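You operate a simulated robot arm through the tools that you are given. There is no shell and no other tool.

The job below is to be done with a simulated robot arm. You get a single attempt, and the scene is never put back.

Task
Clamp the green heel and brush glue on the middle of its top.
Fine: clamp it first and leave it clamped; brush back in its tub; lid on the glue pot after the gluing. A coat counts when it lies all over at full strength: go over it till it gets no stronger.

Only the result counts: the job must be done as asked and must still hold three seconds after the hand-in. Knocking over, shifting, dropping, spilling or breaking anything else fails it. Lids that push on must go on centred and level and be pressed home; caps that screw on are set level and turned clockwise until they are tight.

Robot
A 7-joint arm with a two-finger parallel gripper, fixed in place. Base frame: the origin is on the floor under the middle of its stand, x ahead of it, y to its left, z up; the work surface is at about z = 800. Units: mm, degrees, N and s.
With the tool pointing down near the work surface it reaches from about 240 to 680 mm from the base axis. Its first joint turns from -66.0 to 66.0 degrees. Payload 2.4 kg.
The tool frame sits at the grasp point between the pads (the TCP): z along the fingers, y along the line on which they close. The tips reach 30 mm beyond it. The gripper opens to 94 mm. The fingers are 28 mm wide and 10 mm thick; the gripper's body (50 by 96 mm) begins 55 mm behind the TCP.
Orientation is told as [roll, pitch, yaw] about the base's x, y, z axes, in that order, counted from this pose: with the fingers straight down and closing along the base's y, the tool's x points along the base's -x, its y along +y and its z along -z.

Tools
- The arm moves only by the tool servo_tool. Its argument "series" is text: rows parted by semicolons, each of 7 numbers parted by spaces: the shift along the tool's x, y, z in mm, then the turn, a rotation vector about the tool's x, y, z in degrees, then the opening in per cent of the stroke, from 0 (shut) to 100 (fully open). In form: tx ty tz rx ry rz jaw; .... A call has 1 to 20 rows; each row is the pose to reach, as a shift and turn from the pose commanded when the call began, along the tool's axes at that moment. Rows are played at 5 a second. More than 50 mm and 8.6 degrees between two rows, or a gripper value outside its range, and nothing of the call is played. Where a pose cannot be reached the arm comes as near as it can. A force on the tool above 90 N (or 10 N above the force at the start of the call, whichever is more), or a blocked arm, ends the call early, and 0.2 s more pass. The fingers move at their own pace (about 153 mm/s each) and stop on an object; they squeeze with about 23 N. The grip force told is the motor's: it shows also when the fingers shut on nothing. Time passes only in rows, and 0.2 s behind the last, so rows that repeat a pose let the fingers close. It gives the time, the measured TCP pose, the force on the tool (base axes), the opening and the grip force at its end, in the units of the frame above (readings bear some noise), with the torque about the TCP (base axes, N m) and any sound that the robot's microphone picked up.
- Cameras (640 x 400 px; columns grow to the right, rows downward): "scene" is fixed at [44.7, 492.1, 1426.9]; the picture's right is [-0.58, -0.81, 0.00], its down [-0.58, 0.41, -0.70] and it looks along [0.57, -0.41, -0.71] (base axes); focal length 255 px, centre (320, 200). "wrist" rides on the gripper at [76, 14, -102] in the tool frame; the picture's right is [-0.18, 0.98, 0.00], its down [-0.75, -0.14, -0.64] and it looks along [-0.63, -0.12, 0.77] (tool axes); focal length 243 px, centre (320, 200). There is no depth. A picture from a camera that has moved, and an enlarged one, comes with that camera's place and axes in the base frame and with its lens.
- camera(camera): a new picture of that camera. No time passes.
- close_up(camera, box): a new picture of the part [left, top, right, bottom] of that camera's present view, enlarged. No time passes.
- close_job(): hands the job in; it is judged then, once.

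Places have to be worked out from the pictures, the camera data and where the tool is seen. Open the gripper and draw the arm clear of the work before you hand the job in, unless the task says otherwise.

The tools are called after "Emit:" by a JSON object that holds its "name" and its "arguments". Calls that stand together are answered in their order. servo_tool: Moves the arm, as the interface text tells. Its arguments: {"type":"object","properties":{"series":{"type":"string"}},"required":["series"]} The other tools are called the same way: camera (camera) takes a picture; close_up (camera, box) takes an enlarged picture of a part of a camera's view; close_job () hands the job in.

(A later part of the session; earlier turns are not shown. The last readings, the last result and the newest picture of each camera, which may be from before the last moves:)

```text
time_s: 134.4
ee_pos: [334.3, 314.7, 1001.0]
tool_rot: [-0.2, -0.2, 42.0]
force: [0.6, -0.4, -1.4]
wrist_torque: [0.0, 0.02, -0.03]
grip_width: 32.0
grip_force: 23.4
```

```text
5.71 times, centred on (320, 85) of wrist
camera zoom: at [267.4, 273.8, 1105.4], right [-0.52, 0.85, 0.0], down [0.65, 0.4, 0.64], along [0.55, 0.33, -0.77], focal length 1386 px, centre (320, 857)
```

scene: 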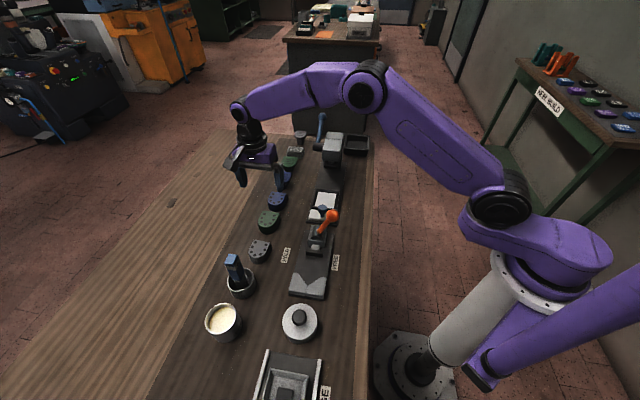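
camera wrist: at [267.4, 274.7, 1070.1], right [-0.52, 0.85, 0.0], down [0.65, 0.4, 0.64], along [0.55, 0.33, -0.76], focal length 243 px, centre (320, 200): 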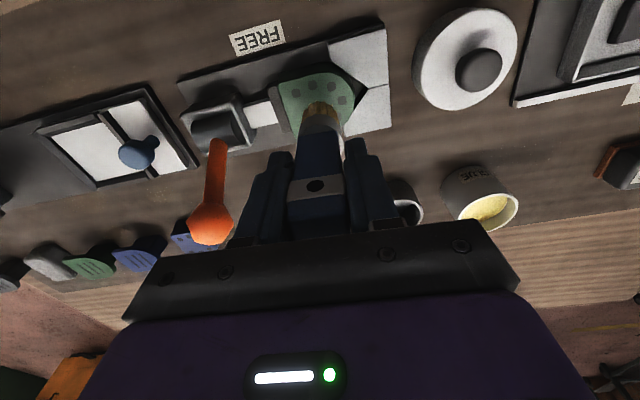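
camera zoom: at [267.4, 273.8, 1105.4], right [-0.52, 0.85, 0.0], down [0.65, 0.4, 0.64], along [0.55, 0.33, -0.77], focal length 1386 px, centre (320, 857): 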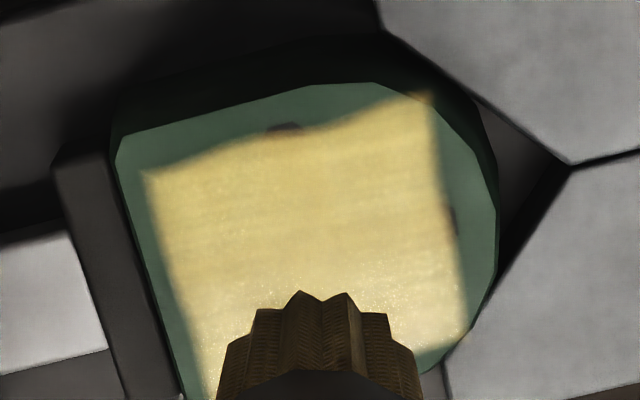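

No further change: the coat is at full strength. Now I take the brush back over its tub, to the spot it came from (407,478.7).

Emit:
{"name": "servo_tool", "arguments": {"series": "-4 2 0 0 0 0 0;-13 6 0 0 0 0 0;-26 12 0 0 0 0 0;-41 18 0 0 0 0 0;-57 25 0 0 0 0 0;-74 33 0 0 0 0 0;-91 41 0 0 0 0 0;-107 48 0 0 0 0 0;-123 55 0 0 0 0 0;-138 62 0 0 0 0 0;-150 67 0 0 0 0 0;-159 71 0 0 0 0 0;-163.8 73.2 0 0 0 0 0;-163.8 73.2 0 0 0 0 0"}}

Emit:
{"name": "camera", "arguments": {"camera": "wrist"}}

Emit:
{"name": "close_up", "arguments": {"camera": "wrist", "box": [240, 30, 400, 230]}}

Emit:
{"name": "close_up", "arguments": {"camera": "scene", "box": [200, 220, 290, 310]}}

```text
time_s: 137.4
ee_pos: [408.0, 478.1, 1002.2]
tool_rot: [-0.1, -0.1, 42.0]
force: [-0.7, -0.1, -0.6]
wrist_torque: [0.04, -0.06, -0.01]
grip_width: 31.6
grip_force: 23.3
```

```text
taken
camera wrist: at [339.7, 438.3, 1105.6], right [-0.52, 0.85, 0.0], down [0.65, 0.4, 0.64], along [0.55, 0.33, -0.76], focal length 243 px, centre (320, 200)
```

wrist: 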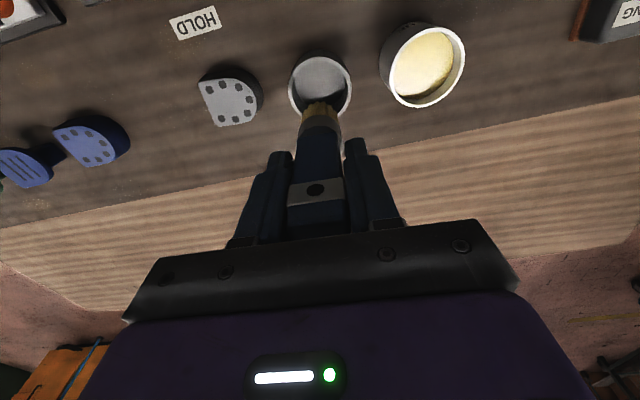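

```text
2.00 times, centred on (320, 130) of wrist
camera zoom: at [339.7, 438.3, 1105.6], right [-0.52, 0.85, 0.0], down [0.65, 0.4, 0.64], along [0.55, 0.33, -0.76], focal length 485 px, centre (320, 340)
```

zoom: 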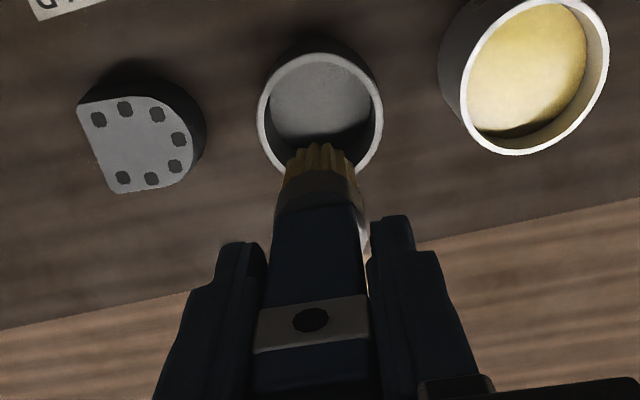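

```text
4.44 times, centred on (245, 265) of scene
camera zoom: at [44.7, 492.2, 1426.9], right [-0.58, -0.81, 0.0], down [-0.58, 0.41, -0.7], along [0.57, -0.41, -0.71], focal length 1133 px, centre (653, -89)
```

zoom: 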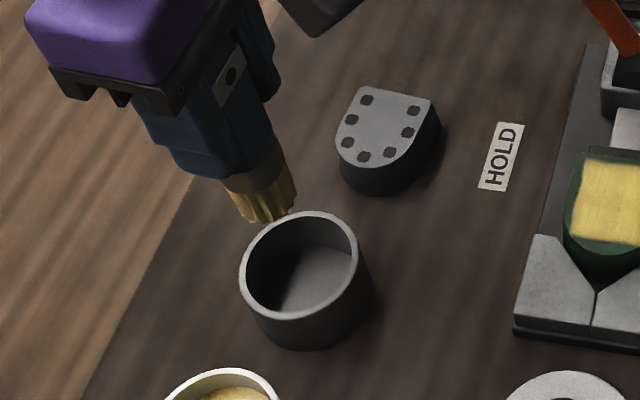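

The tub centre is at about (406,479), just below the brush. I nudge over and lower into the tub.

Emit:
{"name": "servo_tool", "arguments": {"series": "0.5 1.7 4 0 0 0 0;0.5 1.7 12 0 0 0 0;0.5 1.7 22 0 0 0 0;0.5 1.7 32 0 0 0 0;0.5 1.7 42 0 0 0 0;0.5 1.7 52 0 0 0 0;0.5 1.7 62 0 0 0 0;0.5 1.7 72 0 0 0 0;0.5 1.7 80 0 0 0 0;0.5 1.7 86 0 0 0 0;0.5 1.7 89 0 0 0 0;0.5 1.7 90 0 0 0 0;0.5 1.7 90 0 0 0 0"}}

Emit:
{"name": "close_up", "arguments": {"camera": "wrist", "box": [240, 30, 400, 230]}}

Emit:
{"name": "close_up", "arguments": {"camera": "scene", "box": [210, 230, 290, 310]}}

```text
time_s: 140.2
ee_pos: [406.3, 478.9, 912.3]
tool_rot: [-0.3, 0.0, 42.0]
force: [0.2, 0.9, -1.0]
wrist_torque: [0.0, 0.0, 0.04]
grip_width: 31.9
grip_force: 22.7
```

```text
2.00 times, centred on (320, 130) of wrist
camera zoom: at [338.8, 438.6, 1015.3], right [-0.52, 0.85, 0.0], down [0.65, 0.4, 0.64], along [0.55, 0.33, -0.76], focal length 485 px, centre (320, 340)
```

zoom: 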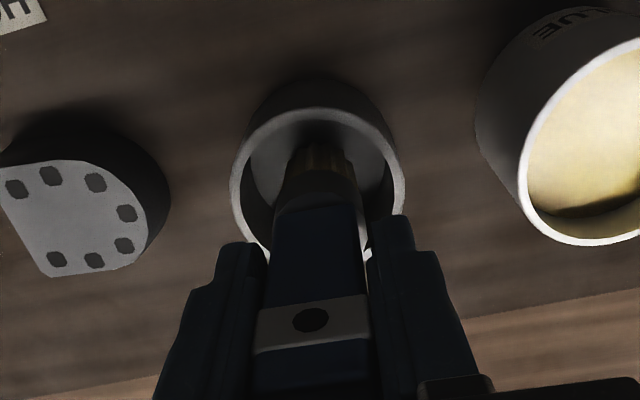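

```text
5.00 times, centred on (250, 270) of scene
camera zoom: at [44.7, 492.2, 1426.9], right [-0.58, -0.81, 0.0], down [-0.58, 0.41, -0.7], along [0.57, -0.41, -0.71], focal length 1275 px, centre (670, -150)
```

zoom: 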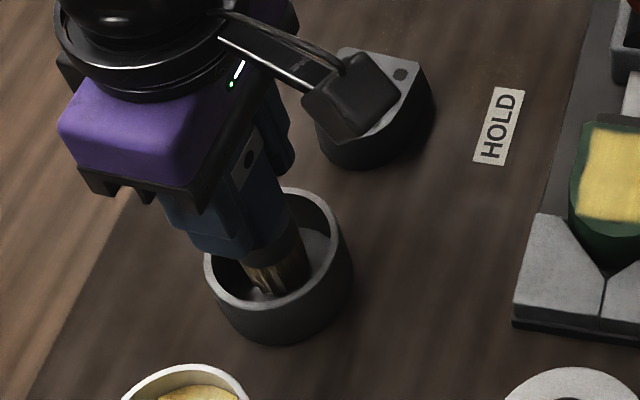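

The brush is well inside the tub. I lower in small steps to the bottom.

Emit:
{"name": "servo_tool", "arguments": {"series": "0 0 1.5 0 0 0 0;0 0 3 0 0 0 0;0 0 4.5 0 0 0 0;0 0 4.5 0 0 0 0"}}

```text
time_s: 141.2
ee_pos: [406.3, 479.5, 908.0]
tool_rot: [-0.2, -0.1, 42.0]
force: [-0.6, -0.1, -0.4]
wrist_torque: [0.01, 0.02, 0.03]
grip_width: 31.8
grip_force: 23.0
```

Emit:
{"name": "servo_tool", "arguments": {"series": "0 0 1 0 0 0 0;0 0 2 0 0 0 0;0 0 3 0 0 0 0;0 0 3 0 0 0 0"}}

```text
time_s: 142.2
ee_pos: [406.7, 479.3, 905.2]
tool_rot: [-0.2, -0.1, 42.0]
force: [-0.1, -0.4, -0.9]
wrist_torque: [0.0, 0.03, -0.02]
grip_width: 31.8
grip_force: 22.9
```

Emit:
{"name": "servo_tool", "arguments": {"series": "0 0 0.8 0 0 0 0;0 0 1.6 0 0 0 0;0 0 2.4 0 0 0 0;0 0 2.4 0 0 0 0"}}

```text
time_s: 143.2
ee_pos: [406.2, 479.1, 903.0]
tool_rot: [-0.2, -0.1, 41.9]
force: [0.8, 0.1, -1.5]
wrist_torque: [-0.01, 0.04, 0.03]
grip_width: 31.7
grip_force: 23.4
```

Emit:
{"name": "servo_tool", "arguments": {"series": "0 0 0.7 0 0 0 0;0 0 1.4 0 0 0 0;0 0 2 0 0 0 0;0 0 2 0 0 0 0"}}

Emit:
{"name": "close_up", "arguments": {"camera": "scene", "box": [225, 250, 275, 300]}}

```text
time_s: 144.2
ee_pos: [407.4, 479.0, 900.5]
tool_rot: [-0.2, -0.1, 42.0]
force: [-0.7, 0.4, 1.4]
wrist_torque: [0.04, -0.01, 0.01]
grip_width: 31.9
grip_force: 22.8
```

```text
8.00 times, centred on (250, 275) of scene
camera zoom: at [44.6, 492.1, 1426.9], right [-0.58, -0.81, 0.0], down [-0.58, 0.41, -0.7], along [0.57, -0.41, -0.71], focal length 2040 px, centre (880, -400)
```

zoom: 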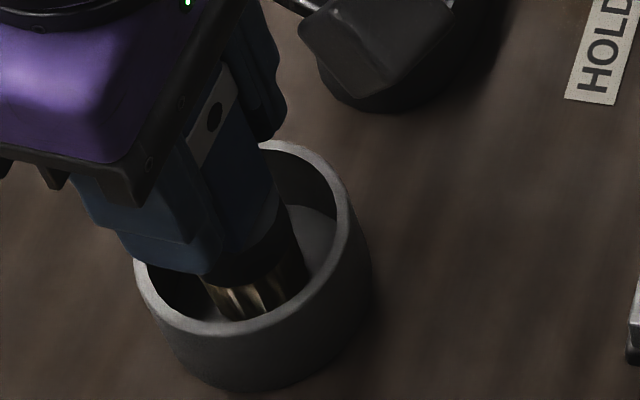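

Emit:
{"name": "servo_tool", "arguments": {"series": "0 0 0.4 0 0 0 0;0 0 0.8 0 0 0 0;0 0 0.8 0 0 0 0"}}

```text
time_s: 145.0
ee_pos: [405.3, 478.7, 900.5]
tool_rot: [-0.1, -0.1, 42.0]
force: [-0.2, -1.4, 10.0]
wrist_torque: [-0.03, 0.02, 0.0]
grip_width: 32.0
grip_force: 22.9
```

Contact at the tub's bottom. I ease off, open gently and rise straight up.

Emit:
{"name": "servo_tool", "arguments": {"series": "0 0 -0.6 0 0 0 0;0 0 -0.6 0 0 0 36;0 0 -0.6 0 0 0 40;0 0 -0.6 0 0 0 50;0 0 -0.6 0 0 0 65;0 0 -0.6 0 0 0 65;0 0 -6 0 0 0 65;0 0 -20 0 0 0 65;0 0 -45 0 0 0 65;0 0 -75 0 0 0 65;0 0 -110 0 0 0 65;0 0 -110 0 0 0 65"}}

Emit:
{"name": "camera", "arguments": {"camera": "wrist"}}

Emit:
{"name": "close_up", "arguments": {"camera": "scene", "box": [200, 230, 290, 310]}}

```text
time_s: 147.6
ee_pos: [405.7, 478.6, 1009.8]
tool_rot: [-0.2, -0.1, 42.1]
force: [0.1, 1.1, 0.2]
wrist_torque: [0.01, 0.0, 0.0]
grip_width: 61.0
grip_force: 0.1
```

```text
taken
camera wrist: at [338.8, 439.1, 1113.5], right [-0.52, 0.85, 0.0], down [0.65, 0.4, 0.64], along [0.55, 0.33, -0.77], focal length 243 px, centre (320, 200)
```

wrist: 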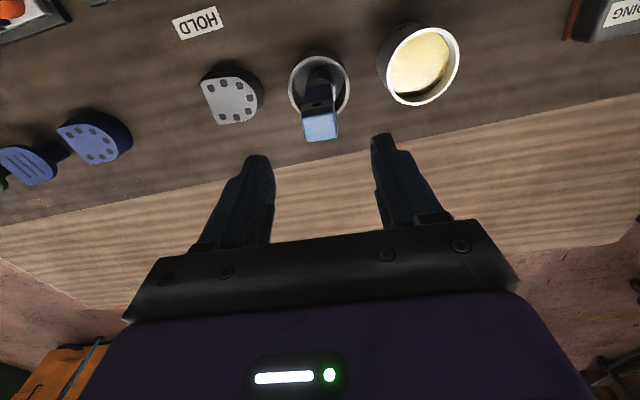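

```text
5.00 times, centred on (245, 270) of scene
camera zoom: at [44.7, 492.1, 1426.9], right [-0.58, -0.81, 0.0], down [-0.58, 0.41, -0.7], along [0.57, -0.41, -0.71], focal length 1275 px, centre (695, -150)
```

zoom: 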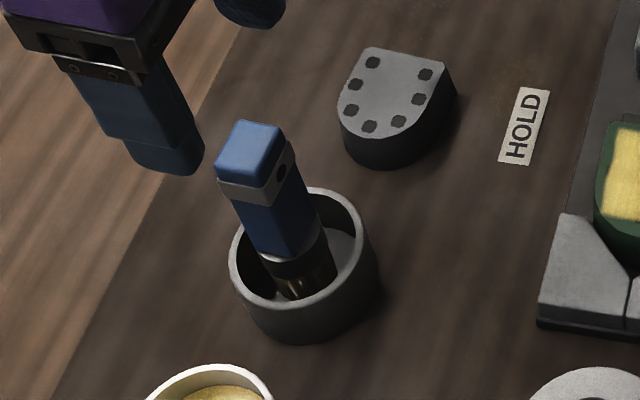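

The brush stands upright in its tub. Next the lid: I move above it to look (about (241,407)).

Emit:
{"name": "servo_tool", "arguments": {"series": "15 5 0 0 0 0 65;45 15 0 0 0 0 65;80 27 0 0 0 0 65;115 38 0 0 0 0 65;145 49 0 0 0 0 65;170.3 57 0 0 0 0 65;170.3 57 15 0 0 0 65;170.3 57 30 0 0 0 65;170.3 57 30 0 0 0 65"}}

Emit:
{"name": "camera", "arguments": {"camera": "wrist"}}

Emit:
{"name": "close_up", "arguments": {"camera": "wrist", "box": [240, 50, 400, 210]}}

Emit:
{"name": "close_up", "arguments": {"camera": "scene", "box": [260, 270, 360, 370]}}

```text
time_s: 149.6
ee_pos: [241.1, 408.0, 980.3]
tool_rot: [-0.2, -0.1, 42.0]
force: [0.0, -0.1, -0.2]
wrist_torque: [0.01, 0.03, 0.01]
grip_width: 61.1
grip_force: 0.2
```

```text
taken
camera wrist: at [173.4, 367.4, 1082.7], right [-0.52, 0.85, 0.0], down [0.65, 0.4, 0.64], along [0.55, 0.33, -0.77], focal length 243 px, centre (320, 200)
```

wrist: 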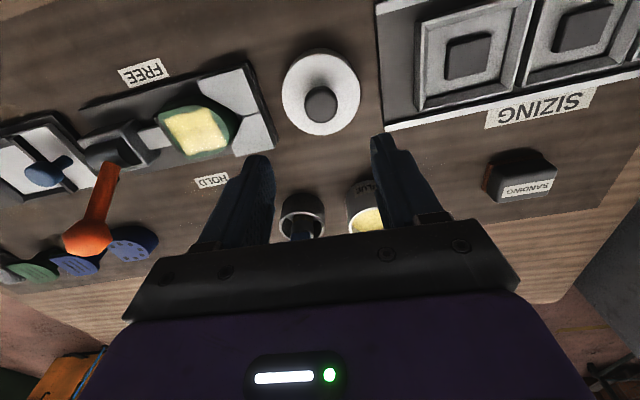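

```text
2.50 times, centred on (320, 130) of wrist
camera zoom: at [173.4, 367.4, 1082.7], right [-0.52, 0.85, 0.0], down [0.65, 0.4, 0.64], along [0.55, 0.33, -0.77], focal length 606 px, centre (320, 375)
```

zoom: 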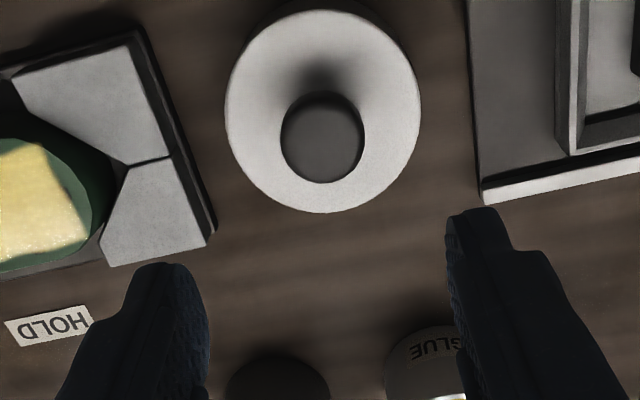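

```text
4.00 times, centred on (310, 320) of scene
camera zoom: at [44.6, 492.1, 1426.9], right [-0.58, -0.81, 0.0], down [-0.58, 0.41, -0.7], along [0.57, -0.41, -0.71], focal length 1020 px, centre (360, -280)
```

zoom: 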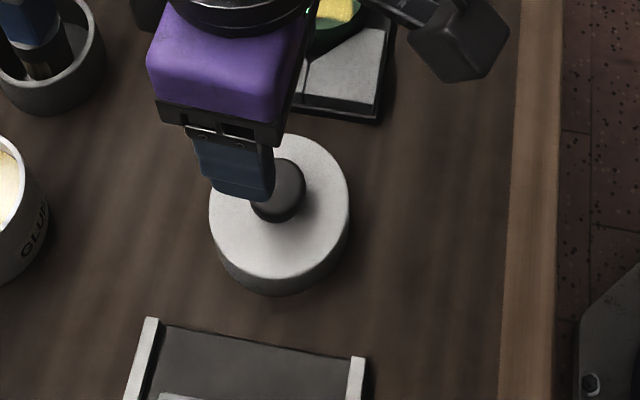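

The lid (about 80 mm across) lies flat with its knob up, knob top z≈846, nearly under the tool. I descend partway and check.

Emit:
{"name": "servo_tool", "arguments": {"series": "-1 0.7 25 0 0 0 65;-1.5 0.7 55 0 0 0 65;-1.5 0.7 85 0 0 0 65;-1.5 0.7 105 0 0 0 65;-1.5 0.7 112 0 0 0 65;-1.5 0.7 112 0 0 0 65"}}

Emit:
{"name": "camera", "arguments": {"camera": "wrist"}}

Emit:
{"name": "close_up", "arguments": {"camera": "scene", "box": [260, 280, 350, 370]}}

```text
time_s: 151.0
ee_pos: [241.5, 408.0, 866.3]
tool_rot: [-0.2, -0.1, 42.0]
force: [-0.1, -0.2, 0.8]
wrist_torque: [0.0, -0.01, 0.02]
grip_width: 61.1
grip_force: 0.1
```

```text
taken
camera wrist: at [174.5, 368.7, 970.0], right [-0.52, 0.85, 0.0], down [0.65, 0.4, 0.64], along [0.55, 0.33, -0.76], focal length 243 px, centre (320, 200)
```

wrist: 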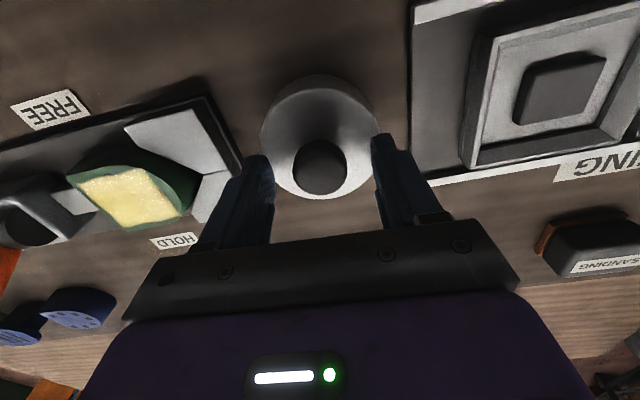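

```text
4.44 times, centred on (305, 325) of scene
camera zoom: at [44.7, 492.1, 1426.9], right [-0.58, -0.81, 0.0], down [-0.58, 0.41, -0.7], along [0.57, -0.41, -0.71], focal length 1133 px, centre (387, -356)
```

zoom: 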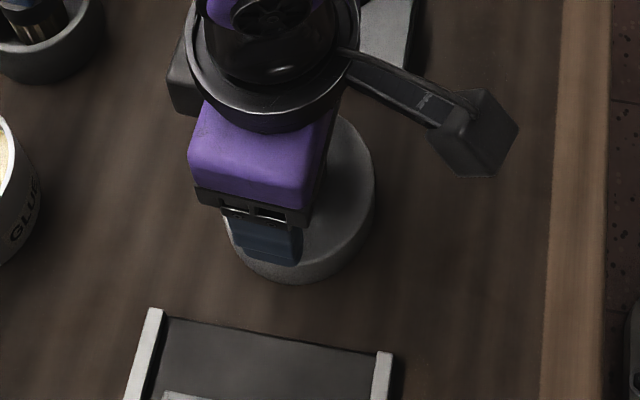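

The knob is centred between the fingers. I lower the last 14 mm and close on the knob.

Emit:
{"name": "servo_tool", "arguments": {"series": "1 0.3 6 0 0 0 65;1 0.3 11 0 0 0 65;1 0.3 14 0 0 0 65;1 0.3 14 0 0 0 65"}}

Emit:
{"name": "servo_tool", "arguments": {"series": "0 0 0 0 0 0 50;0 0 0 0 0 0 40;0 0 0 0 0 0 36;0 0 0 0 0 0 33;0 0 0 0 0 0 30;0 0 0 0 0 0 20;0 0 0 0 0 0 0;0 0 0 0 0 0 0;0 0 0 0 0 0 0"}}

Emit:
{"name": "camera", "arguments": {"camera": "wrist"}}

```text
time_s: 151.8
ee_pos: [241.7, 409.8, 861.7]
tool_rot: [-0.2, -0.3, 41.9]
force: [-1.9, -3.9, 20.9]
wrist_torque: [-0.03, 0.25, 0.07]
grip_width: 60.9
grip_force: 0.0
stopped in row 3: the force on the tool passed its limit at 104 N (the readings are from after the stop); the commanded pose is now the measured one
```

```text
time_s: 153.8
ee_pos: [242.1, 410.7, 861.4]
tool_rot: [0.0, -0.5, 42.0]
force: [0.6, 3.2, 34.6]
wrist_torque: [0.08, 0.08, -0.03]
grip_width: 30.2
grip_force: 23.2
```

```text
taken
camera wrist: at [174.1, 369.3, 963.3], right [-0.52, 0.85, 0.0], down [0.65, 0.4, 0.65], along [0.55, 0.34, -0.76], focal length 243 px, centre (320, 200)
```

wrist: 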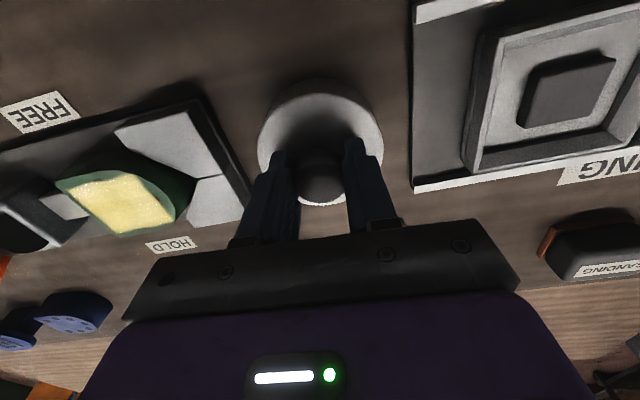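

The tips met the lid's top at z≈831, so the lid is taller than I thought; the grip reads 30 mm on the knob. I'll open, rise 2.5 mm to take off the pressure, and check the pose.

Emit:
{"name": "servo_tool", "arguments": {"series": "0 0 0 0 0 0 35;0 0 0 0 0 0 50;0 0 -1.5 0 0 0 60;0 0 -2.5 0 0 0 60;0 0 -2.5 0 0 0 60"}}

Emit:
{"name": "camera", "arguments": {"camera": "wrist"}}

Emit:
{"name": "close_up", "arguments": {"camera": "wrist", "box": [240, 50, 400, 230]}}

```text
time_s: 154.9
ee_pos: [240.4, 407.6, 860.9]
tool_rot: [-0.3, 0.0, 42.1]
force: [0.1, -2.1, 7.5]
wrist_torque: [0.13, 0.21, 0.05]
grip_width: 55.5
grip_force: 0.0
```

```text
taken
camera wrist: at [173.0, 368.2, 964.2], right [-0.52, 0.85, 0.0], down [0.65, 0.4, 0.64], along [0.55, 0.33, -0.77], focal length 243 px, centre (320, 200)
```

wrist: 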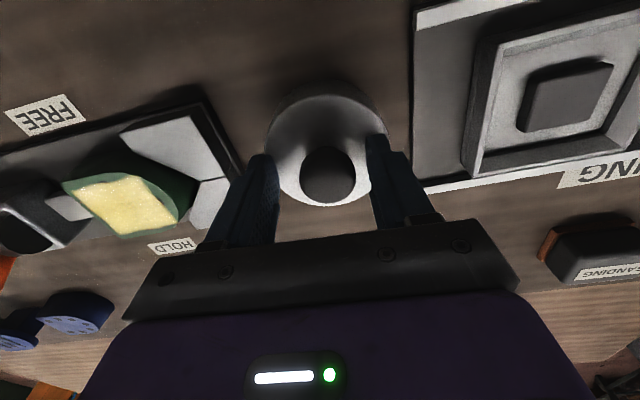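

```text
2.22 times, centred on (320, 140) of wrist
camera zoom: at [173.0, 368.2, 964.2], right [-0.52, 0.85, 0.0], down [0.65, 0.4, 0.64], along [0.55, 0.33, -0.77], focal length 539 px, centre (320, 333)
```

zoom: 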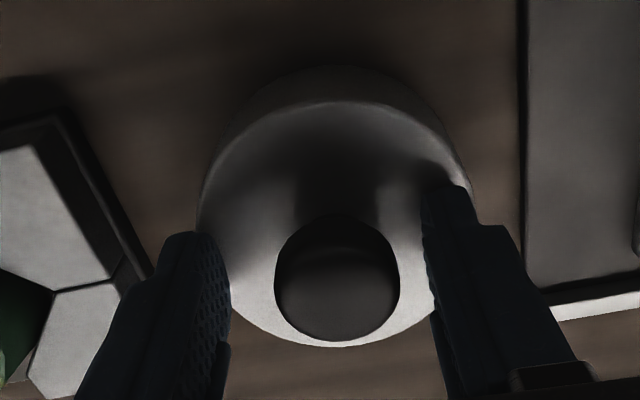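

Emit:
{"name": "servo_tool", "arguments": {"series": "0 0 -2 0 0 0 60;0 0 -5 0 0 0 60;0 0 -10 0 0 0 60;0 0 -10 0 0 0 60"}}

Emit:
{"name": "camera", "arguments": {"camera": "wrist"}}

Emit:
{"name": "close_up", "arguments": {"camera": "wrist", "box": [240, 50, 400, 230]}}

Emit:
{"name": "close_up", "arguments": {"camera": "scene", "box": [260, 280, 350, 370]}}

```text
time_s: 155.9
ee_pos: [240.5, 409.0, 873.2]
tool_rot: [-0.1, -0.2, 42.0]
force: [0.3, -0.4, 0.1]
wrist_torque: [-0.03, 0.01, -0.03]
grip_width: 56.3
grip_force: 0.0
```

```text
taken
camera wrist: at [173.5, 369.1, 975.0], right [-0.52, 0.85, 0.0], down [0.65, 0.4, 0.64], along [0.55, 0.33, -0.76], focal length 243 px, centre (320, 200)
```

wrist: 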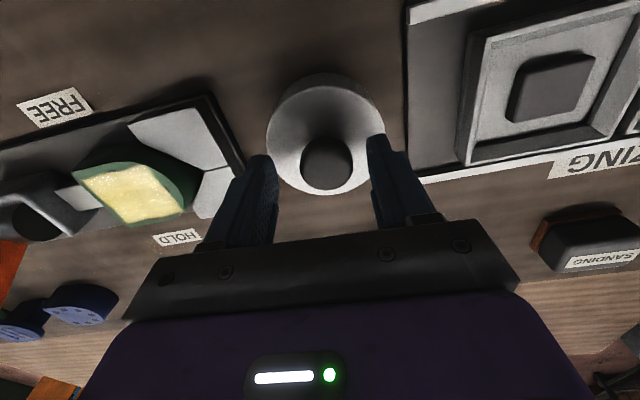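

```text
2.22 times, centred on (320, 140) of wrist
camera zoom: at [173.5, 369.1, 975.0], right [-0.52, 0.85, 0.0], down [0.65, 0.4, 0.64], along [0.55, 0.33, -0.76], focal length 539 px, centre (320, 333)
```

zoom: 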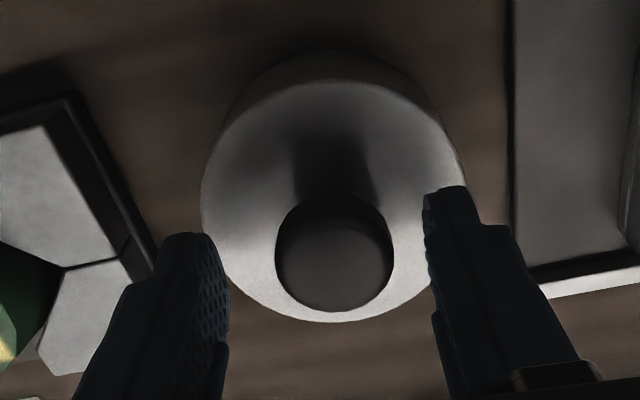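

```text
4.44 times, centred on (305, 325) of scene
camera zoom: at [44.7, 492.1, 1426.9], right [-0.58, -0.81, 0.0], down [-0.58, 0.41, -0.7], along [0.57, -0.41, -0.71], focal length 1133 px, centre (387, -356)
```

zoom: 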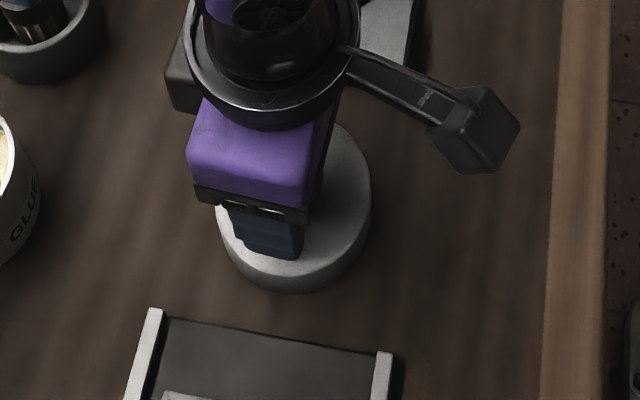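

The lid shifted about 5 mm but lies level. I recentre over the knob, stay 2–3 mm above the lid's top, and close gently to centre it along this axis.

Emit:
{"name": "servo_tool", "arguments": {"series": "2 2.5 0 0 0 0 60;4 4.7 0 0 0 0 60;4 4.7 5 0 0 0 60;4 4.7 9 0 0 0 60;4 4.7 9 0 0 0 60;4 4.7 9 0 0 0 45;4 4.7 9 0 0 0 38;4 4.7 9 0 0 0 35;4 4.7 9 0 0 0 32;4 4.7 9 0 0 0 28;4 4.7 9 0 0 0 20;4 4.7 9 0 0 0 0;4 4.7 9 0 0 0 0"}}

Emit:
{"name": "close_up", "arguments": {"camera": "wrist", "box": [240, 50, 400, 230]}}

```text
time_s: 158.8
ee_pos: [234.8, 409.7, 862.7]
tool_rot: [-0.1, -0.2, 42.0]
force: [-0.1, 0.6, 0.3]
wrist_torque: [-0.02, 0.04, -0.02]
grip_width: 30.1
grip_force: 22.8
```

```text
2.22 times, centred on (320, 140) of wrist
camera zoom: at [168.0, 369.7, 965.8], right [-0.52, 0.85, 0.0], down [0.65, 0.4, 0.65], along [0.55, 0.33, -0.76], focal length 539 px, centre (320, 333)
```

zoom: 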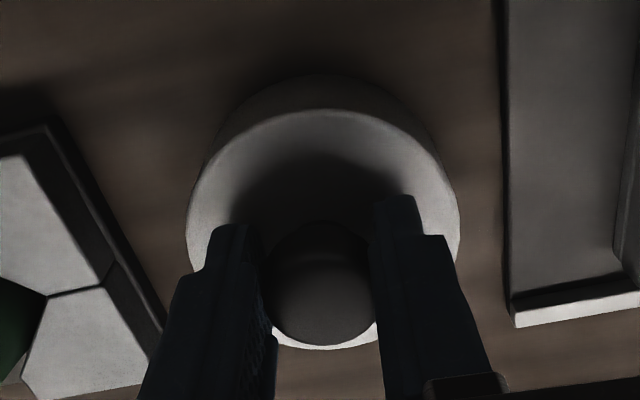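

Gripped at 30.1 mm. I open, turn 90° and close again so the knob is centred on the other axis too.

Emit:
{"name": "servo_tool", "arguments": {"series": "0 0 0 0 0 0 38;0 0 0 0 0 0 55;0 0 0 0 0 8 55;0 0 0 0 0 16 55;0 0 0 0 0 24 55;0 0 0 0 0 32 55;0 0 0 0 0 40 55;0 0 0 0 0 48 55;0 0 0 0 0 56 55;0 0 0 0 0 64 55;0 0 0 0 0 72 55;0 0 0 0 0 80 55;0 0 0 0 0 87 55;0 0 0 0 0 87 55"}}

Emit:
{"name": "camera", "arguments": {"camera": "wrist"}}

Emit:
{"name": "close_up", "arguments": {"camera": "wrist", "box": [240, 50, 400, 230]}}

```text
time_s: 161.8
ee_pos: [235.1, 410.0, 863.0]
tool_rot: [0.1, -0.2, -45.3]
force: [0.3, -0.2, -0.3]
wrist_torque: [0.01, -0.02, 0.03]
grip_width: 51.7
grip_force: 0.0
```

```text
taken
camera wrist: at [190.5, 474.2, 966.3], right [0.83, 0.56, 0.0], down [0.43, -0.63, 0.64], along [0.36, -0.53, -0.77], focal length 243 px, centre (320, 200)
```

wrist: 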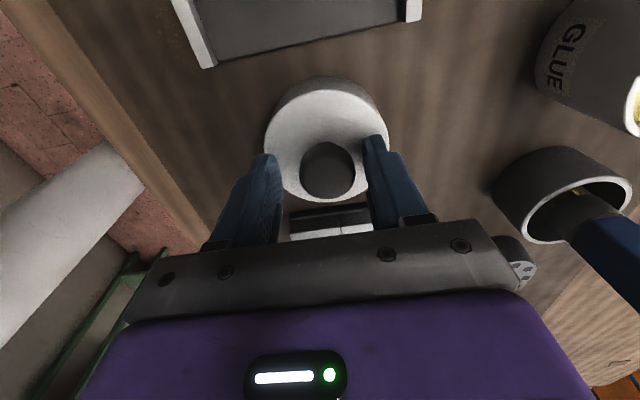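

```text
2.22 times, centred on (320, 140) of wrist
camera zoom: at [190.5, 474.2, 966.3], right [0.83, 0.56, 0.0], down [0.43, -0.63, 0.64], along [0.36, -0.53, -0.77], focal length 539 px, centre (320, 333)
```

zoom: 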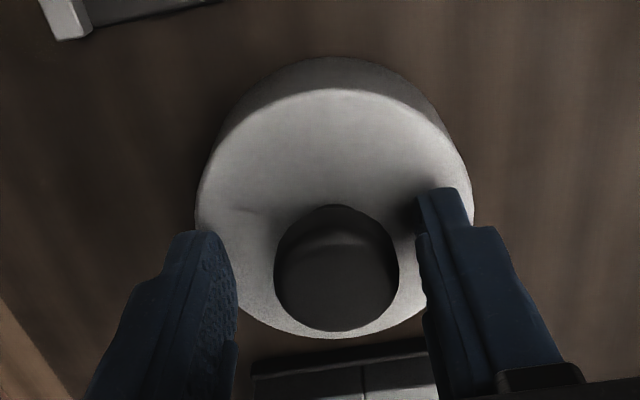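

The knob is about 5 mm off along the other axis; I shift by that and close gently.

Emit:
{"name": "servo_tool", "arguments": {"series": "0 2.5 0 0 0 0 55;0 4.8 0 0 0 0 55;0 4.8 0 0 0 0 45;0 4.8 0 0 0 0 38;0 4.8 0 0 0 0 35;0 4.8 0 0 0 0 32;0 4.8 0 0 0 0 28;0 4.8 0 0 0 0 15;0 4.8 0 0 0 0 0;0 4.8 0 0 0 0 0"}}

Emit:
{"name": "close_up", "arguments": {"camera": "wrist", "box": [240, 50, 400, 230]}}

Emit:
{"name": "close_up", "arguments": {"camera": "scene", "box": [260, 270, 350, 360]}}

```text
time_s: 163.9
ee_pos: [238.0, 414.2, 864.2]
tool_rot: [0.2, -0.2, -45.0]
force: [-0.2, -0.1, 0.2]
wrist_torque: [-0.01, 0.01, 0.03]
grip_width: 30.4
grip_force: 22.4
```

```text
2.22 times, centred on (320, 140) of wrist
camera zoom: at [193.6, 477.5, 966.2], right [0.83, 0.56, 0.0], down [0.43, -0.63, 0.64], along [0.37, -0.53, -0.77], focal length 539 px, centre (320, 333)
```

zoom: 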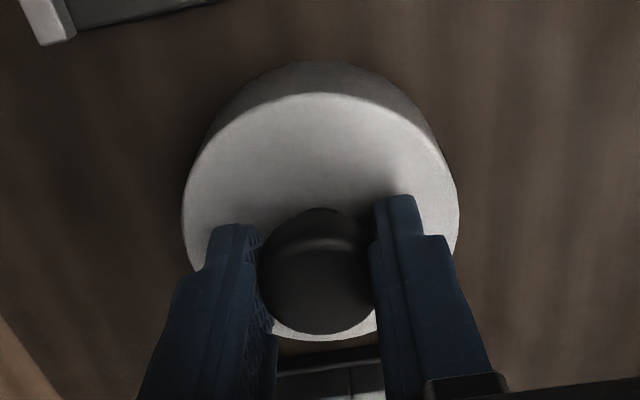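

```text
4.44 times, centred on (305, 315) of scene
camera zoom: at [44.7, 492.1, 1426.9], right [-0.58, -0.81, 0.0], down [-0.58, 0.41, -0.7], along [0.57, -0.41, -0.71], focal length 1133 px, centre (387, -311)
```

zoom: 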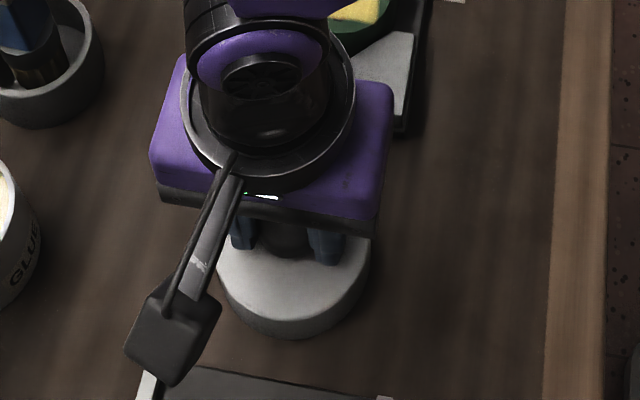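

The knob is now centred both ways (checking the lid's outline confirms it to about 0.5 mm). Before lifting the lid I release it, and go measure the glue pot's centre precisely from straight above.

Emit:
{"name": "servo_tool", "arguments": {"series": "0 0 0 0 0 0 38;0 0 0 0 0 0 55;0 0 -10 0 0 0 55;0 0 -35 0 0 0 60;0 0 -70 0 0 0 70;5 30 -70 0 0 0 70;11 65 -70 0 0 0 70;17 100 -70 0 0 0 70;22 135 -70 0 0 0 70;26.7 162.7 -70 0 0 0 70;26.7 162.7 -70 0 0 0 70"}}

Emit:
{"name": "camera", "arguments": {"camera": "wrist"}}

Emit:
{"name": "close_up", "arguments": {"camera": "wrist", "box": [240, 50, 400, 200]}}

```text
time_s: 166.3
ee_pos: [334.7, 546.6, 933.0]
tool_rot: [0.2, -0.2, -45.0]
force: [0.1, 0.4, 0.2]
wrist_torque: [0.0, 0.0, 0.0]
grip_width: 65.8
grip_force: 0.1
```

```text
taken
camera wrist: at [290.0, 611.2, 1035.7], right [0.83, 0.56, 0.0], down [0.43, -0.63, 0.64], along [0.37, -0.53, -0.77], focal length 243 px, centre (320, 200)
```

wrist: 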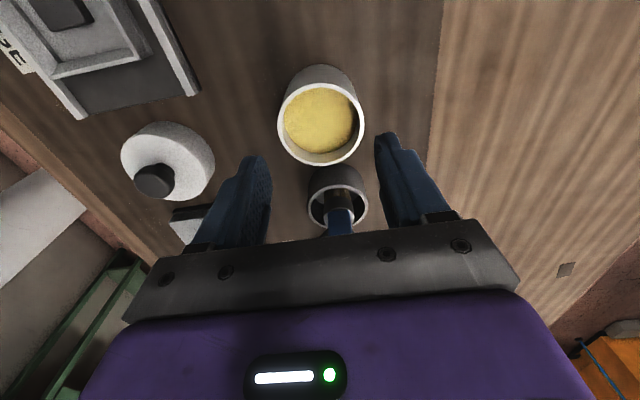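

```text
2.67 times, centred on (320, 125) of wrist
camera zoom: at [290.0, 611.2, 1035.7], right [0.83, 0.56, 0.0], down [0.43, -0.63, 0.64], along [0.37, -0.53, -0.77], focal length 647 px, centre (320, 400)
```

zoom: 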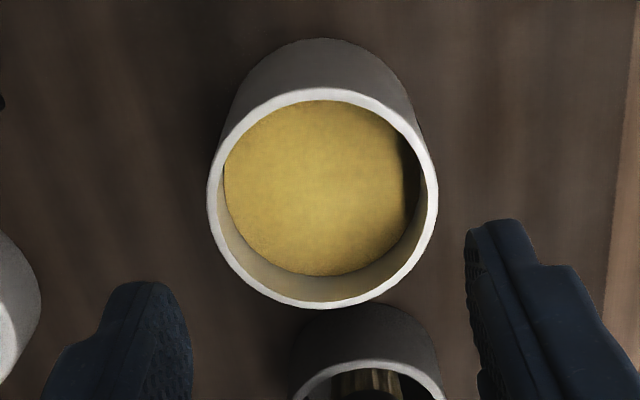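

The rim's outline shows the pot centre within half a millimetre of the present tool axis (rim z≈860, radius ≈32.5). I return exactly to the lid, grip the knob with the tips just above the lid.

Emit:
{"name": "servo_tool", "arguments": {"series": "-5 -30 0 0 0 0 60;-11 -65 0 0 0 0 55;-17 -100 0 0 0 0 55;-22 -135 0 0 0 0 55;-26.7 -162.7 0 0 0 0 55;-26.7 -162.7 0 0 0 0 55;-26.7 -162.7 30 0 0 0 55;-26.7 -162.7 55 0 0 0 55;-26.7 -162.7 67 0 0 0 55;-26.7 -162.7 71 0 0 0 55;-26.7 -162.7 71 0 0 0 55"}}

Emit:
{"name": "close_up", "arguments": {"camera": "wrist", "box": [240, 50, 400, 230]}}

```text
time_s: 168.8
ee_pos: [238.9, 413.4, 861.5]
tool_rot: [0.2, -0.3, -45.0]
force: [-0.6, -0.1, 0.3]
wrist_torque: [0.01, -0.02, 0.0]
grip_width: 51.7
grip_force: 0.0
```

```text
2.22 times, centred on (320, 140) of wrist
camera zoom: at [193.7, 477.9, 964.9], right [0.83, 0.56, 0.0], down [0.43, -0.63, 0.64], along [0.37, -0.53, -0.77], focal length 539 px, centre (320, 333)
```

zoom: 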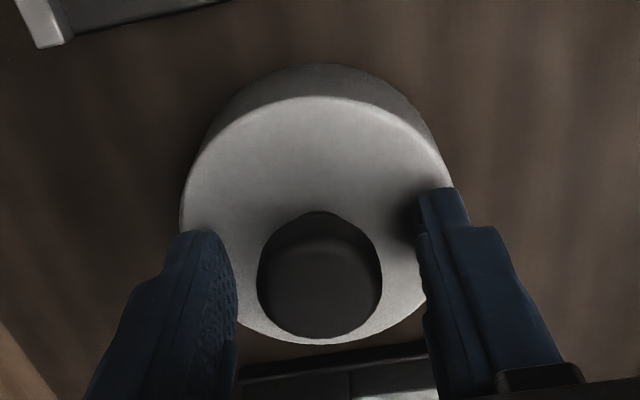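

In place without contact; I close on the knob and lift slowly a little.

Emit:
{"name": "servo_tool", "arguments": {"series": "0 0 0 0 0 0 42;0 0 0 0 0 0 36;0 0 0 0 0 0 32;0 0 0 0 0 0 20;0 0 0 0 0 0 0;0 0 0 0 0 0 0;0 0 0 0 0 0 0;0 0 -1 0 0 0 0;0 0 -2.5 0 0 0 0;0 0 -5 0 0 0 0;0 0 -8 0 0 0 0;0 0 -12 0 0 0 0;0 0 -15 0 0 0 0;0 0 -15 0 0 0 0"}}

Emit:
{"name": "camera", "arguments": {"camera": "wrist"}}

Emit:
{"name": "close_up", "arguments": {"camera": "scene", "box": [260, 270, 350, 360]}}

```text
time_s: 171.8
ee_pos: [239.5, 413.6, 878.2]
tool_rot: [0.1, -0.2, -45.0]
force: [0.1, 0.0, -1.1]
wrist_torque: [0.02, 0.02, 0.05]
grip_width: 30.6
grip_force: 23.2
```

```text
taken
camera wrist: at [193.6, 477.3, 980.0], right [0.83, 0.56, 0.0], down [0.43, -0.63, 0.64], along [0.37, -0.53, -0.77], focal length 243 px, centre (320, 200)
```

wrist: 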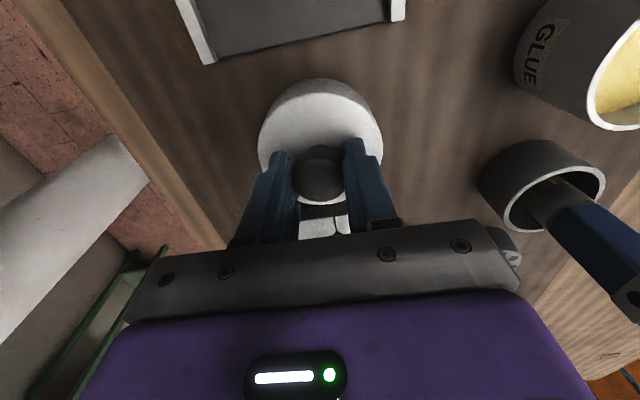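

```text
4.44 times, centred on (305, 315) of scene
camera zoom: at [44.7, 492.1, 1426.9], right [-0.58, -0.81, 0.0], down [-0.58, 0.41, -0.7], along [0.57, -0.41, -0.71], focal length 1133 px, centre (387, -311)
```

zoom: 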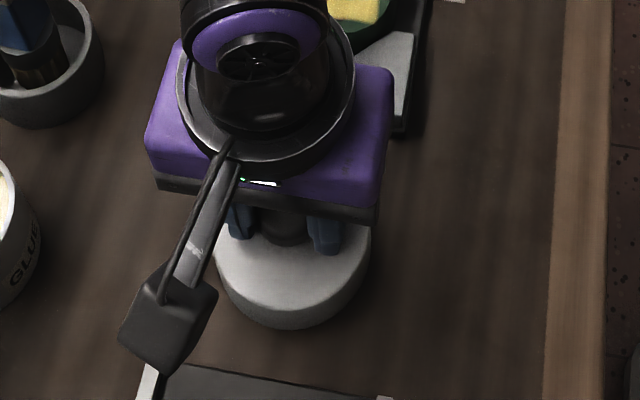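

The lid comes up level. I raise it slowly well above the pot's rim.

Emit:
{"name": "servo_tool", "arguments": {"series": "0 0 -2 0 0 0 0;0 0 -6 0 0 0 0;0 0 -11 0 0 0 0;0 0 -17 0 0 0 0;0 0 -24 0 0 0 0;0 0 -31 0 0 0 0;0 0 -38 0 0 0 0;0 0 -45 0 0 0 0;0 0 -52 0 0 0 0;0 0 -59 0 0 0 0;0 0 -65 0 0 0 0;0 0 -70 0 0 0 0;0 0 -73 0 0 0 0;0 0 -75 0 0 0 0;0 0 -75 0 0 0 0"}}

Emit:
{"name": "servo_tool", "arguments": {"series": "0.5 3 0 0 0 0 0;1.3 8 0 0 0 0 0;2.7 16.3 0 0 0 0 0;4.3 26 0 0 0 0 0;6.2 37.5 0 0 0 0 0;8.2 49.5 0 0 0 0 0;10.3 62 0 0 0 0 0;12.4 75 0 0 0 0 0;14.5 87.5 0 0 0 0 0;16.6 100 0 0 0 0 0;18.7 112.5 0 0 0 0 0;20.6 124 0 0 0 0 0;22.4 135 0 0 0 0 0;24 145 0 0 0 0 0;25.3 153 0 0 0 0 0;26.3 158.5 0 0 0 0 0;26.8 161.8 0 0 0 0 0;27 162.9 0 0 0 0 0;27 162.9 0 0 0 0 0"}}

Emit:
{"name": "camera", "arguments": {"camera": "wrist"}}

Emit:
{"name": "close_up", "arguments": {"camera": "scene", "box": [170, 260, 290, 360]}}

```text
time_s: 174.9
ee_pos: [238.4, 413.0, 951.3]
tool_rot: [0.2, -0.2, -45.0]
force: [-0.1, -0.8, 0.0]
wrist_torque: [-0.02, 0.04, 0.03]
grip_width: 30.2
grip_force: 23.6
```

```text
time_s: 178.9
ee_pos: [333.7, 547.2, 952.1]
tool_rot: [0.2, -0.2, -45.0]
force: [0.0, -0.5, 0.2]
wrist_torque: [0.0, -0.02, -0.02]
grip_width: 30.2
grip_force: 23.0
```

```text
taken
camera wrist: at [289.8, 611.7, 1055.3], right [0.83, 0.56, 0.0], down [0.43, -0.63, 0.64], along [0.37, -0.53, -0.77], focal length 243 px, centre (320, 200)
```

wrist: 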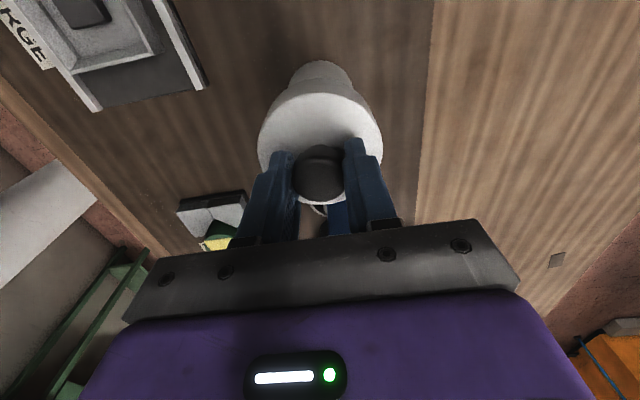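

```text
4.00 times, centred on (230, 310) of scene
camera zoom: at [44.7, 492.2, 1426.9], right [-0.58, -0.81, 0.0], down [-0.58, 0.41, -0.7], along [0.57, -0.41, -0.71], focal length 1020 px, centre (680, -240)
```

zoom: 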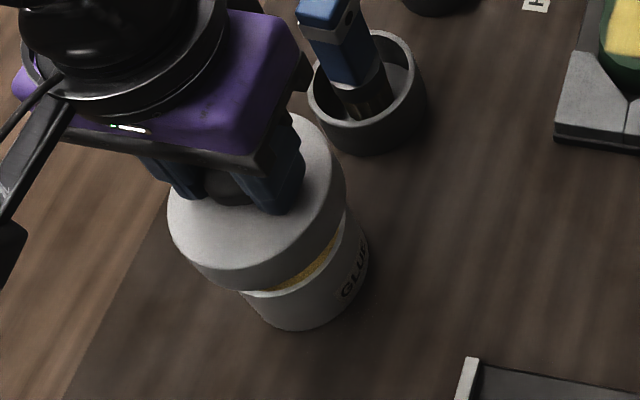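

The lid hovers over the pot. I lower it to just above the rim and look again.

Emit:
{"name": "servo_tool", "arguments": {"series": "0 0 3 0 0 0 0;0 0 8 0 0 0 0;0 0 14 0 0 0 0;0 0 19 0 0 0 0;0 0 22 0 0 0 0;0 0 23 0 0 0 0;0 0 23 0 0 0 0"}}

Emit:
{"name": "close_up", "arguments": {"camera": "scene", "box": [180, 270, 270, 360]}}

Emit:
{"name": "close_up", "arguments": {"camera": "wrist", "box": [240, 40, 400, 220]}}

```text
time_s: 180.6
ee_pos: [334.3, 548.1, 930.1]
tool_rot: [0.1, -0.2, -45.0]
force: [-0.1, -0.4, 0.3]
wrist_torque: [0.02, -0.03, 0.01]
grip_width: 30.5
grip_force: 23.1
```

```text
4.44 times, centred on (225, 315) of scene
camera zoom: at [44.7, 492.1, 1426.9], right [-0.58, -0.81, 0.0], down [-0.58, 0.41, -0.7], along [0.57, -0.41, -0.71], focal length 1133 px, centre (742, -311)
```

zoom: 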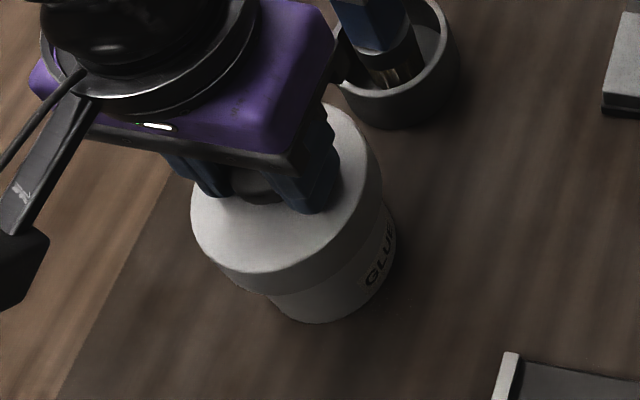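

```text
2.22 times, centred on (320, 130) of wrist
camera zoom: at [289.6, 611.6, 1032.7], right [0.83, 0.56, 0.0], down [0.43, -0.63, 0.64], along [0.37, -0.53, -0.77], focal length 539 px, centre (320, 356)
```

zoom: 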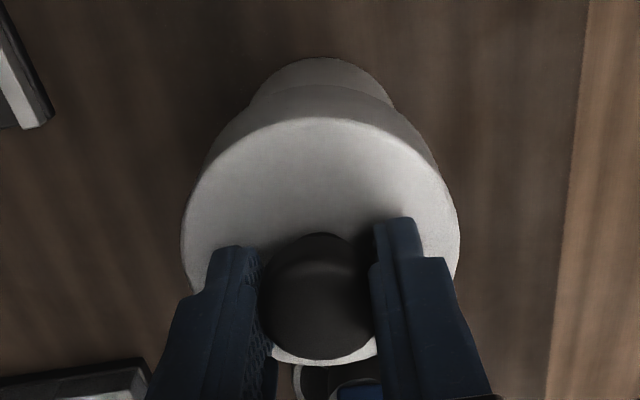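

Lid and pot look aligned. I lower in small steps, watching the force.

Emit:
{"name": "servo_tool", "arguments": {"series": "0 0 1 0 0 0 0;0 0 2 0 0 0 0;0 0 3 0 0 0 0;0 0 4 0 0 0 0;0 0 5 0 0 0 0;0 0 6 0 0 0 0;0 0 6 0 0 0 0"}}

```text
time_s: 182.2
ee_pos: [334.3, 548.7, 923.4]
tool_rot: [0.1, -0.2, -45.1]
force: [-0.1, -0.7, -1.0]
wrist_torque: [0.0, 0.0, 0.0]
grip_width: 30.7
grip_force: 23.1
```

Emit:
{"name": "servo_tool", "arguments": {"series": "0 0 0.7 0 0 0 0;0 0 1.4 0 0 0 0;0 0 2.1 0 0 0 0;0 0 2.8 0 0 0 0;0 0 3.5 0 0 0 0;0 0 3.5 0 0 0 0"}}

```text
time_s: 183.6
ee_pos: [334.6, 547.7, 920.1]
tool_rot: [0.1, -0.2, -45.0]
force: [0.8, -0.1, -1.1]
wrist_torque: [-0.02, -0.02, -0.02]
grip_width: 30.2
grip_force: 22.8
```

Emit:
{"name": "servo_tool", "arguments": {"series": "0 0 0.8 0 0 0 0;0 0 1.6 0 0 0 0;0 0 2.4 0 0 0 0;0 0 3.2 0 0 0 0;0 0 4 0 0 0 0;0 0 4 0 0 0 0"}}

Emit:
{"name": "close_up", "arguments": {"camera": "scene", "box": [190, 280, 260, 350]}}

```text
time_s: 184.9
ee_pos: [335.2, 548.8, 915.7]
tool_rot: [0.2, -0.2, -45.1]
force: [-0.2, 0.0, -1.1]
wrist_torque: [0.02, -0.02, 0.02]
grip_width: 30.4
grip_force: 22.3
```

```text
5.71 times, centred on (225, 315) of scene
camera zoom: at [44.7, 492.1, 1426.9], right [-0.58, -0.81, 0.0], down [-0.58, 0.41, -0.7], along [0.57, -0.41, -0.71], focal length 1457 px, centre (863, -457)
```

zoom: 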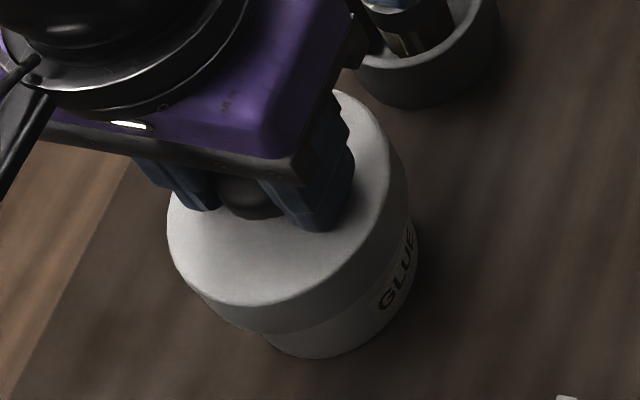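

The lid is slipping over the rim freely. I continue down slowly.

Emit:
{"name": "servo_tool", "arguments": {"series": "0 0 0.8 0 0 0 0;0 0 1.6 0 0 0 0;0 0 2.4 0 0 0 0;0 0 3.2 0 0 0 0;0 0 4 0 0 0 0;0 0 4.8 0 0 0 0;0 0 4.8 0 0 0 0"}}

```text
time_s: 186.6
ee_pos: [334.7, 547.3, 911.8]
tool_rot: [0.2, -0.3, -45.0]
force: [0.5, 0.1, -0.6]
wrist_torque: [0.01, 0.02, -0.01]
grip_width: 30.4
grip_force: 23.3
```

Emit:
{"name": "servo_tool", "arguments": {"series": "0 0 0.8 0 0 0 0;0 0 1.6 0 0 0 0;0 0 2.4 0 0 0 0;0 0 3.2 0 0 0 0;0 0 4 0 0 0 0;0 0 4.8 0 0 0 0;0 0 4.8 0 0 0 0"}}

```text
time_s: 188.2
ee_pos: [335.2, 547.3, 907.0]
tool_rot: [0.2, -0.1, -45.0]
force: [-0.5, 0.2, -0.1]
wrist_torque: [-0.02, 0.04, 0.01]
grip_width: 30.4
grip_force: 23.4
```

Emit:
{"name": "servo_tool", "arguments": {"series": "0 0 0.7 0 0 0 0;0 0 1.4 0 0 0 0;0 0 2.1 0 0 0 0;0 0 2.8 0 0 0 0;0 0 3.5 0 0 0 0;0 0 3.5 0 0 0 0"}}

Emit:
{"name": "close_up", "arguments": {"camera": "scene", "box": [190, 280, 260, 350]}}

```text
time_s: 189.6
ee_pos: [335.3, 547.5, 902.8]
tool_rot: [0.2, -0.1, -44.9]
force: [0.3, -0.1, 0.0]
wrist_torque: [0.0, 0.01, 0.0]
grip_width: 30.3
grip_force: 23.0
```

```text
5.71 times, centred on (225, 315) of scene
camera zoom: at [44.7, 492.1, 1426.9], right [-0.58, -0.81, 0.0], down [-0.58, 0.41, -0.7], along [0.57, -0.41, -0.71], focal length 1457 px, centre (863, -457)
```

zoom: 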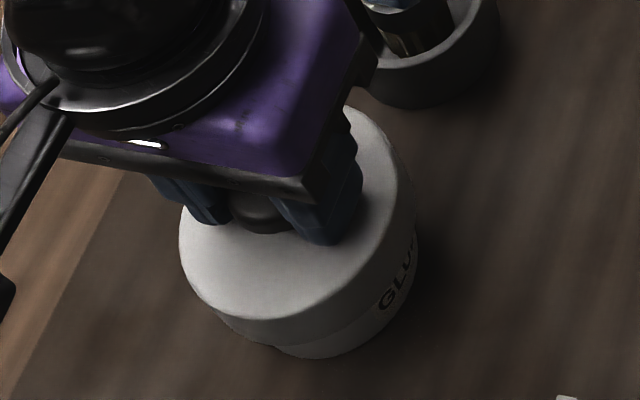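

Emit:
{"name": "servo_tool", "arguments": {"series": "0 0 0.6 0 0 0 0;0 0 1.2 0 0 0 0;0 0 1.8 0 0 0 0;0 0 2.4 0 0 0 0;0 0 3 0 0 0 0;0 0 3 0 0 0 0"}}

```text
time_s: 190.9
ee_pos: [334.2, 547.8, 899.8]
tool_rot: [0.1, -0.2, -45.0]
force: [-0.3, 0.2, -0.6]
wrist_torque: [-0.02, -0.01, 0.03]
grip_width: 30.3
grip_force: 22.8
```

Emit:
{"name": "servo_tool", "arguments": {"series": "0 0 0.6 0 0 0 0;0 0 1.2 0 0 0 0;0 0 1.8 0 0 0 0;0 0 2.4 0 0 0 0;0 0 3 0 0 0 0;0 0 3 0 0 0 0"}}

```text
time_s: 192.3
ee_pos: [334.8, 548.5, 897.4]
tool_rot: [0.3, -0.3, -45.0]
force: [-0.7, -1.0, 0.1]
wrist_torque: [-0.01, -0.03, -0.02]
grip_width: 30.6
grip_force: 22.7
```

Emit:
{"name": "servo_tool", "arguments": {"series": "0 0 0.5 0 0 0 0;0 0 1 0 0 0 0;0 0 1.5 0 0 0 0;0 0 2 0 0 0 0;0 0 2.5 0 0 0 0;0 0 2.5 0 0 0 0"}}

Emit:
{"name": "close_up", "arguments": {"camera": "scene", "box": [190, 280, 260, 350]}}

Emit:
{"name": "close_up", "arguments": {"camera": "wrist", "box": [240, 40, 400, 220]}}

```text
time_s: 193.8
ee_pos: [335.5, 548.0, 895.6]
tool_rot: [0.3, -0.2, -45.1]
force: [0.0, -1.5, 7.6]
wrist_torque: [-0.01, -0.03, -0.03]
grip_width: 30.2
grip_force: 23.5
```

```text
5.71 times, centred on (225, 315) of scene
camera zoom: at [44.5, 492.0, 1427.0], right [-0.58, -0.81, 0.0], down [-0.58, 0.41, -0.7], along [0.57, -0.41, -0.71], focal length 1457 px, centre (863, -457)
```

zoom: 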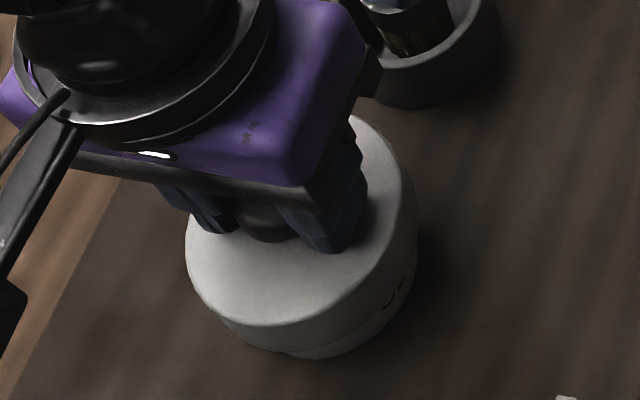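

```text
2.22 times, centred on (320, 130) of wrist
camera zoom: at [289.7, 611.7, 998.2], right [0.83, 0.56, 0.01], down [0.43, -0.63, 0.64], along [0.37, -0.53, -0.77], focal length 539 px, centre (320, 356)
```

zoom: 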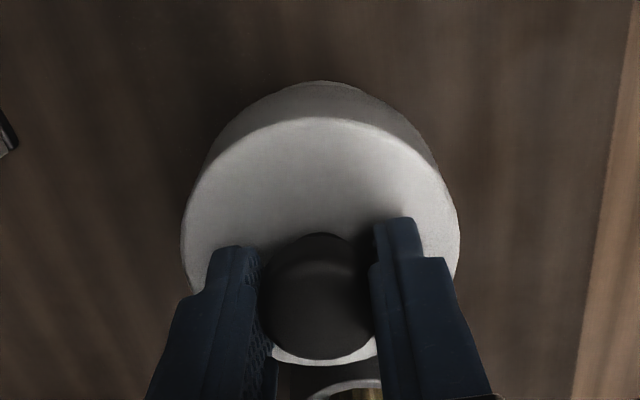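

Resistance starts (7.6 N) with the lid over the rim. Now I press it home in small steps.

Emit:
{"name": "servo_tool", "arguments": {"series": "0 0 0.5 0 0 0 0;0 0 1 0 0 0 0;0 0 1.5 0 0 0 0;0 0 1.5 0 0 0 0"}}

```text
time_s: 194.8
ee_pos: [335.3, 548.5, 894.3]
tool_rot: [0.3, -0.2, -45.0]
force: [-1.7, -3.4, 17.2]
wrist_torque: [-0.09, 0.13, 0.02]
grip_width: 30.2
grip_force: 23.3
```

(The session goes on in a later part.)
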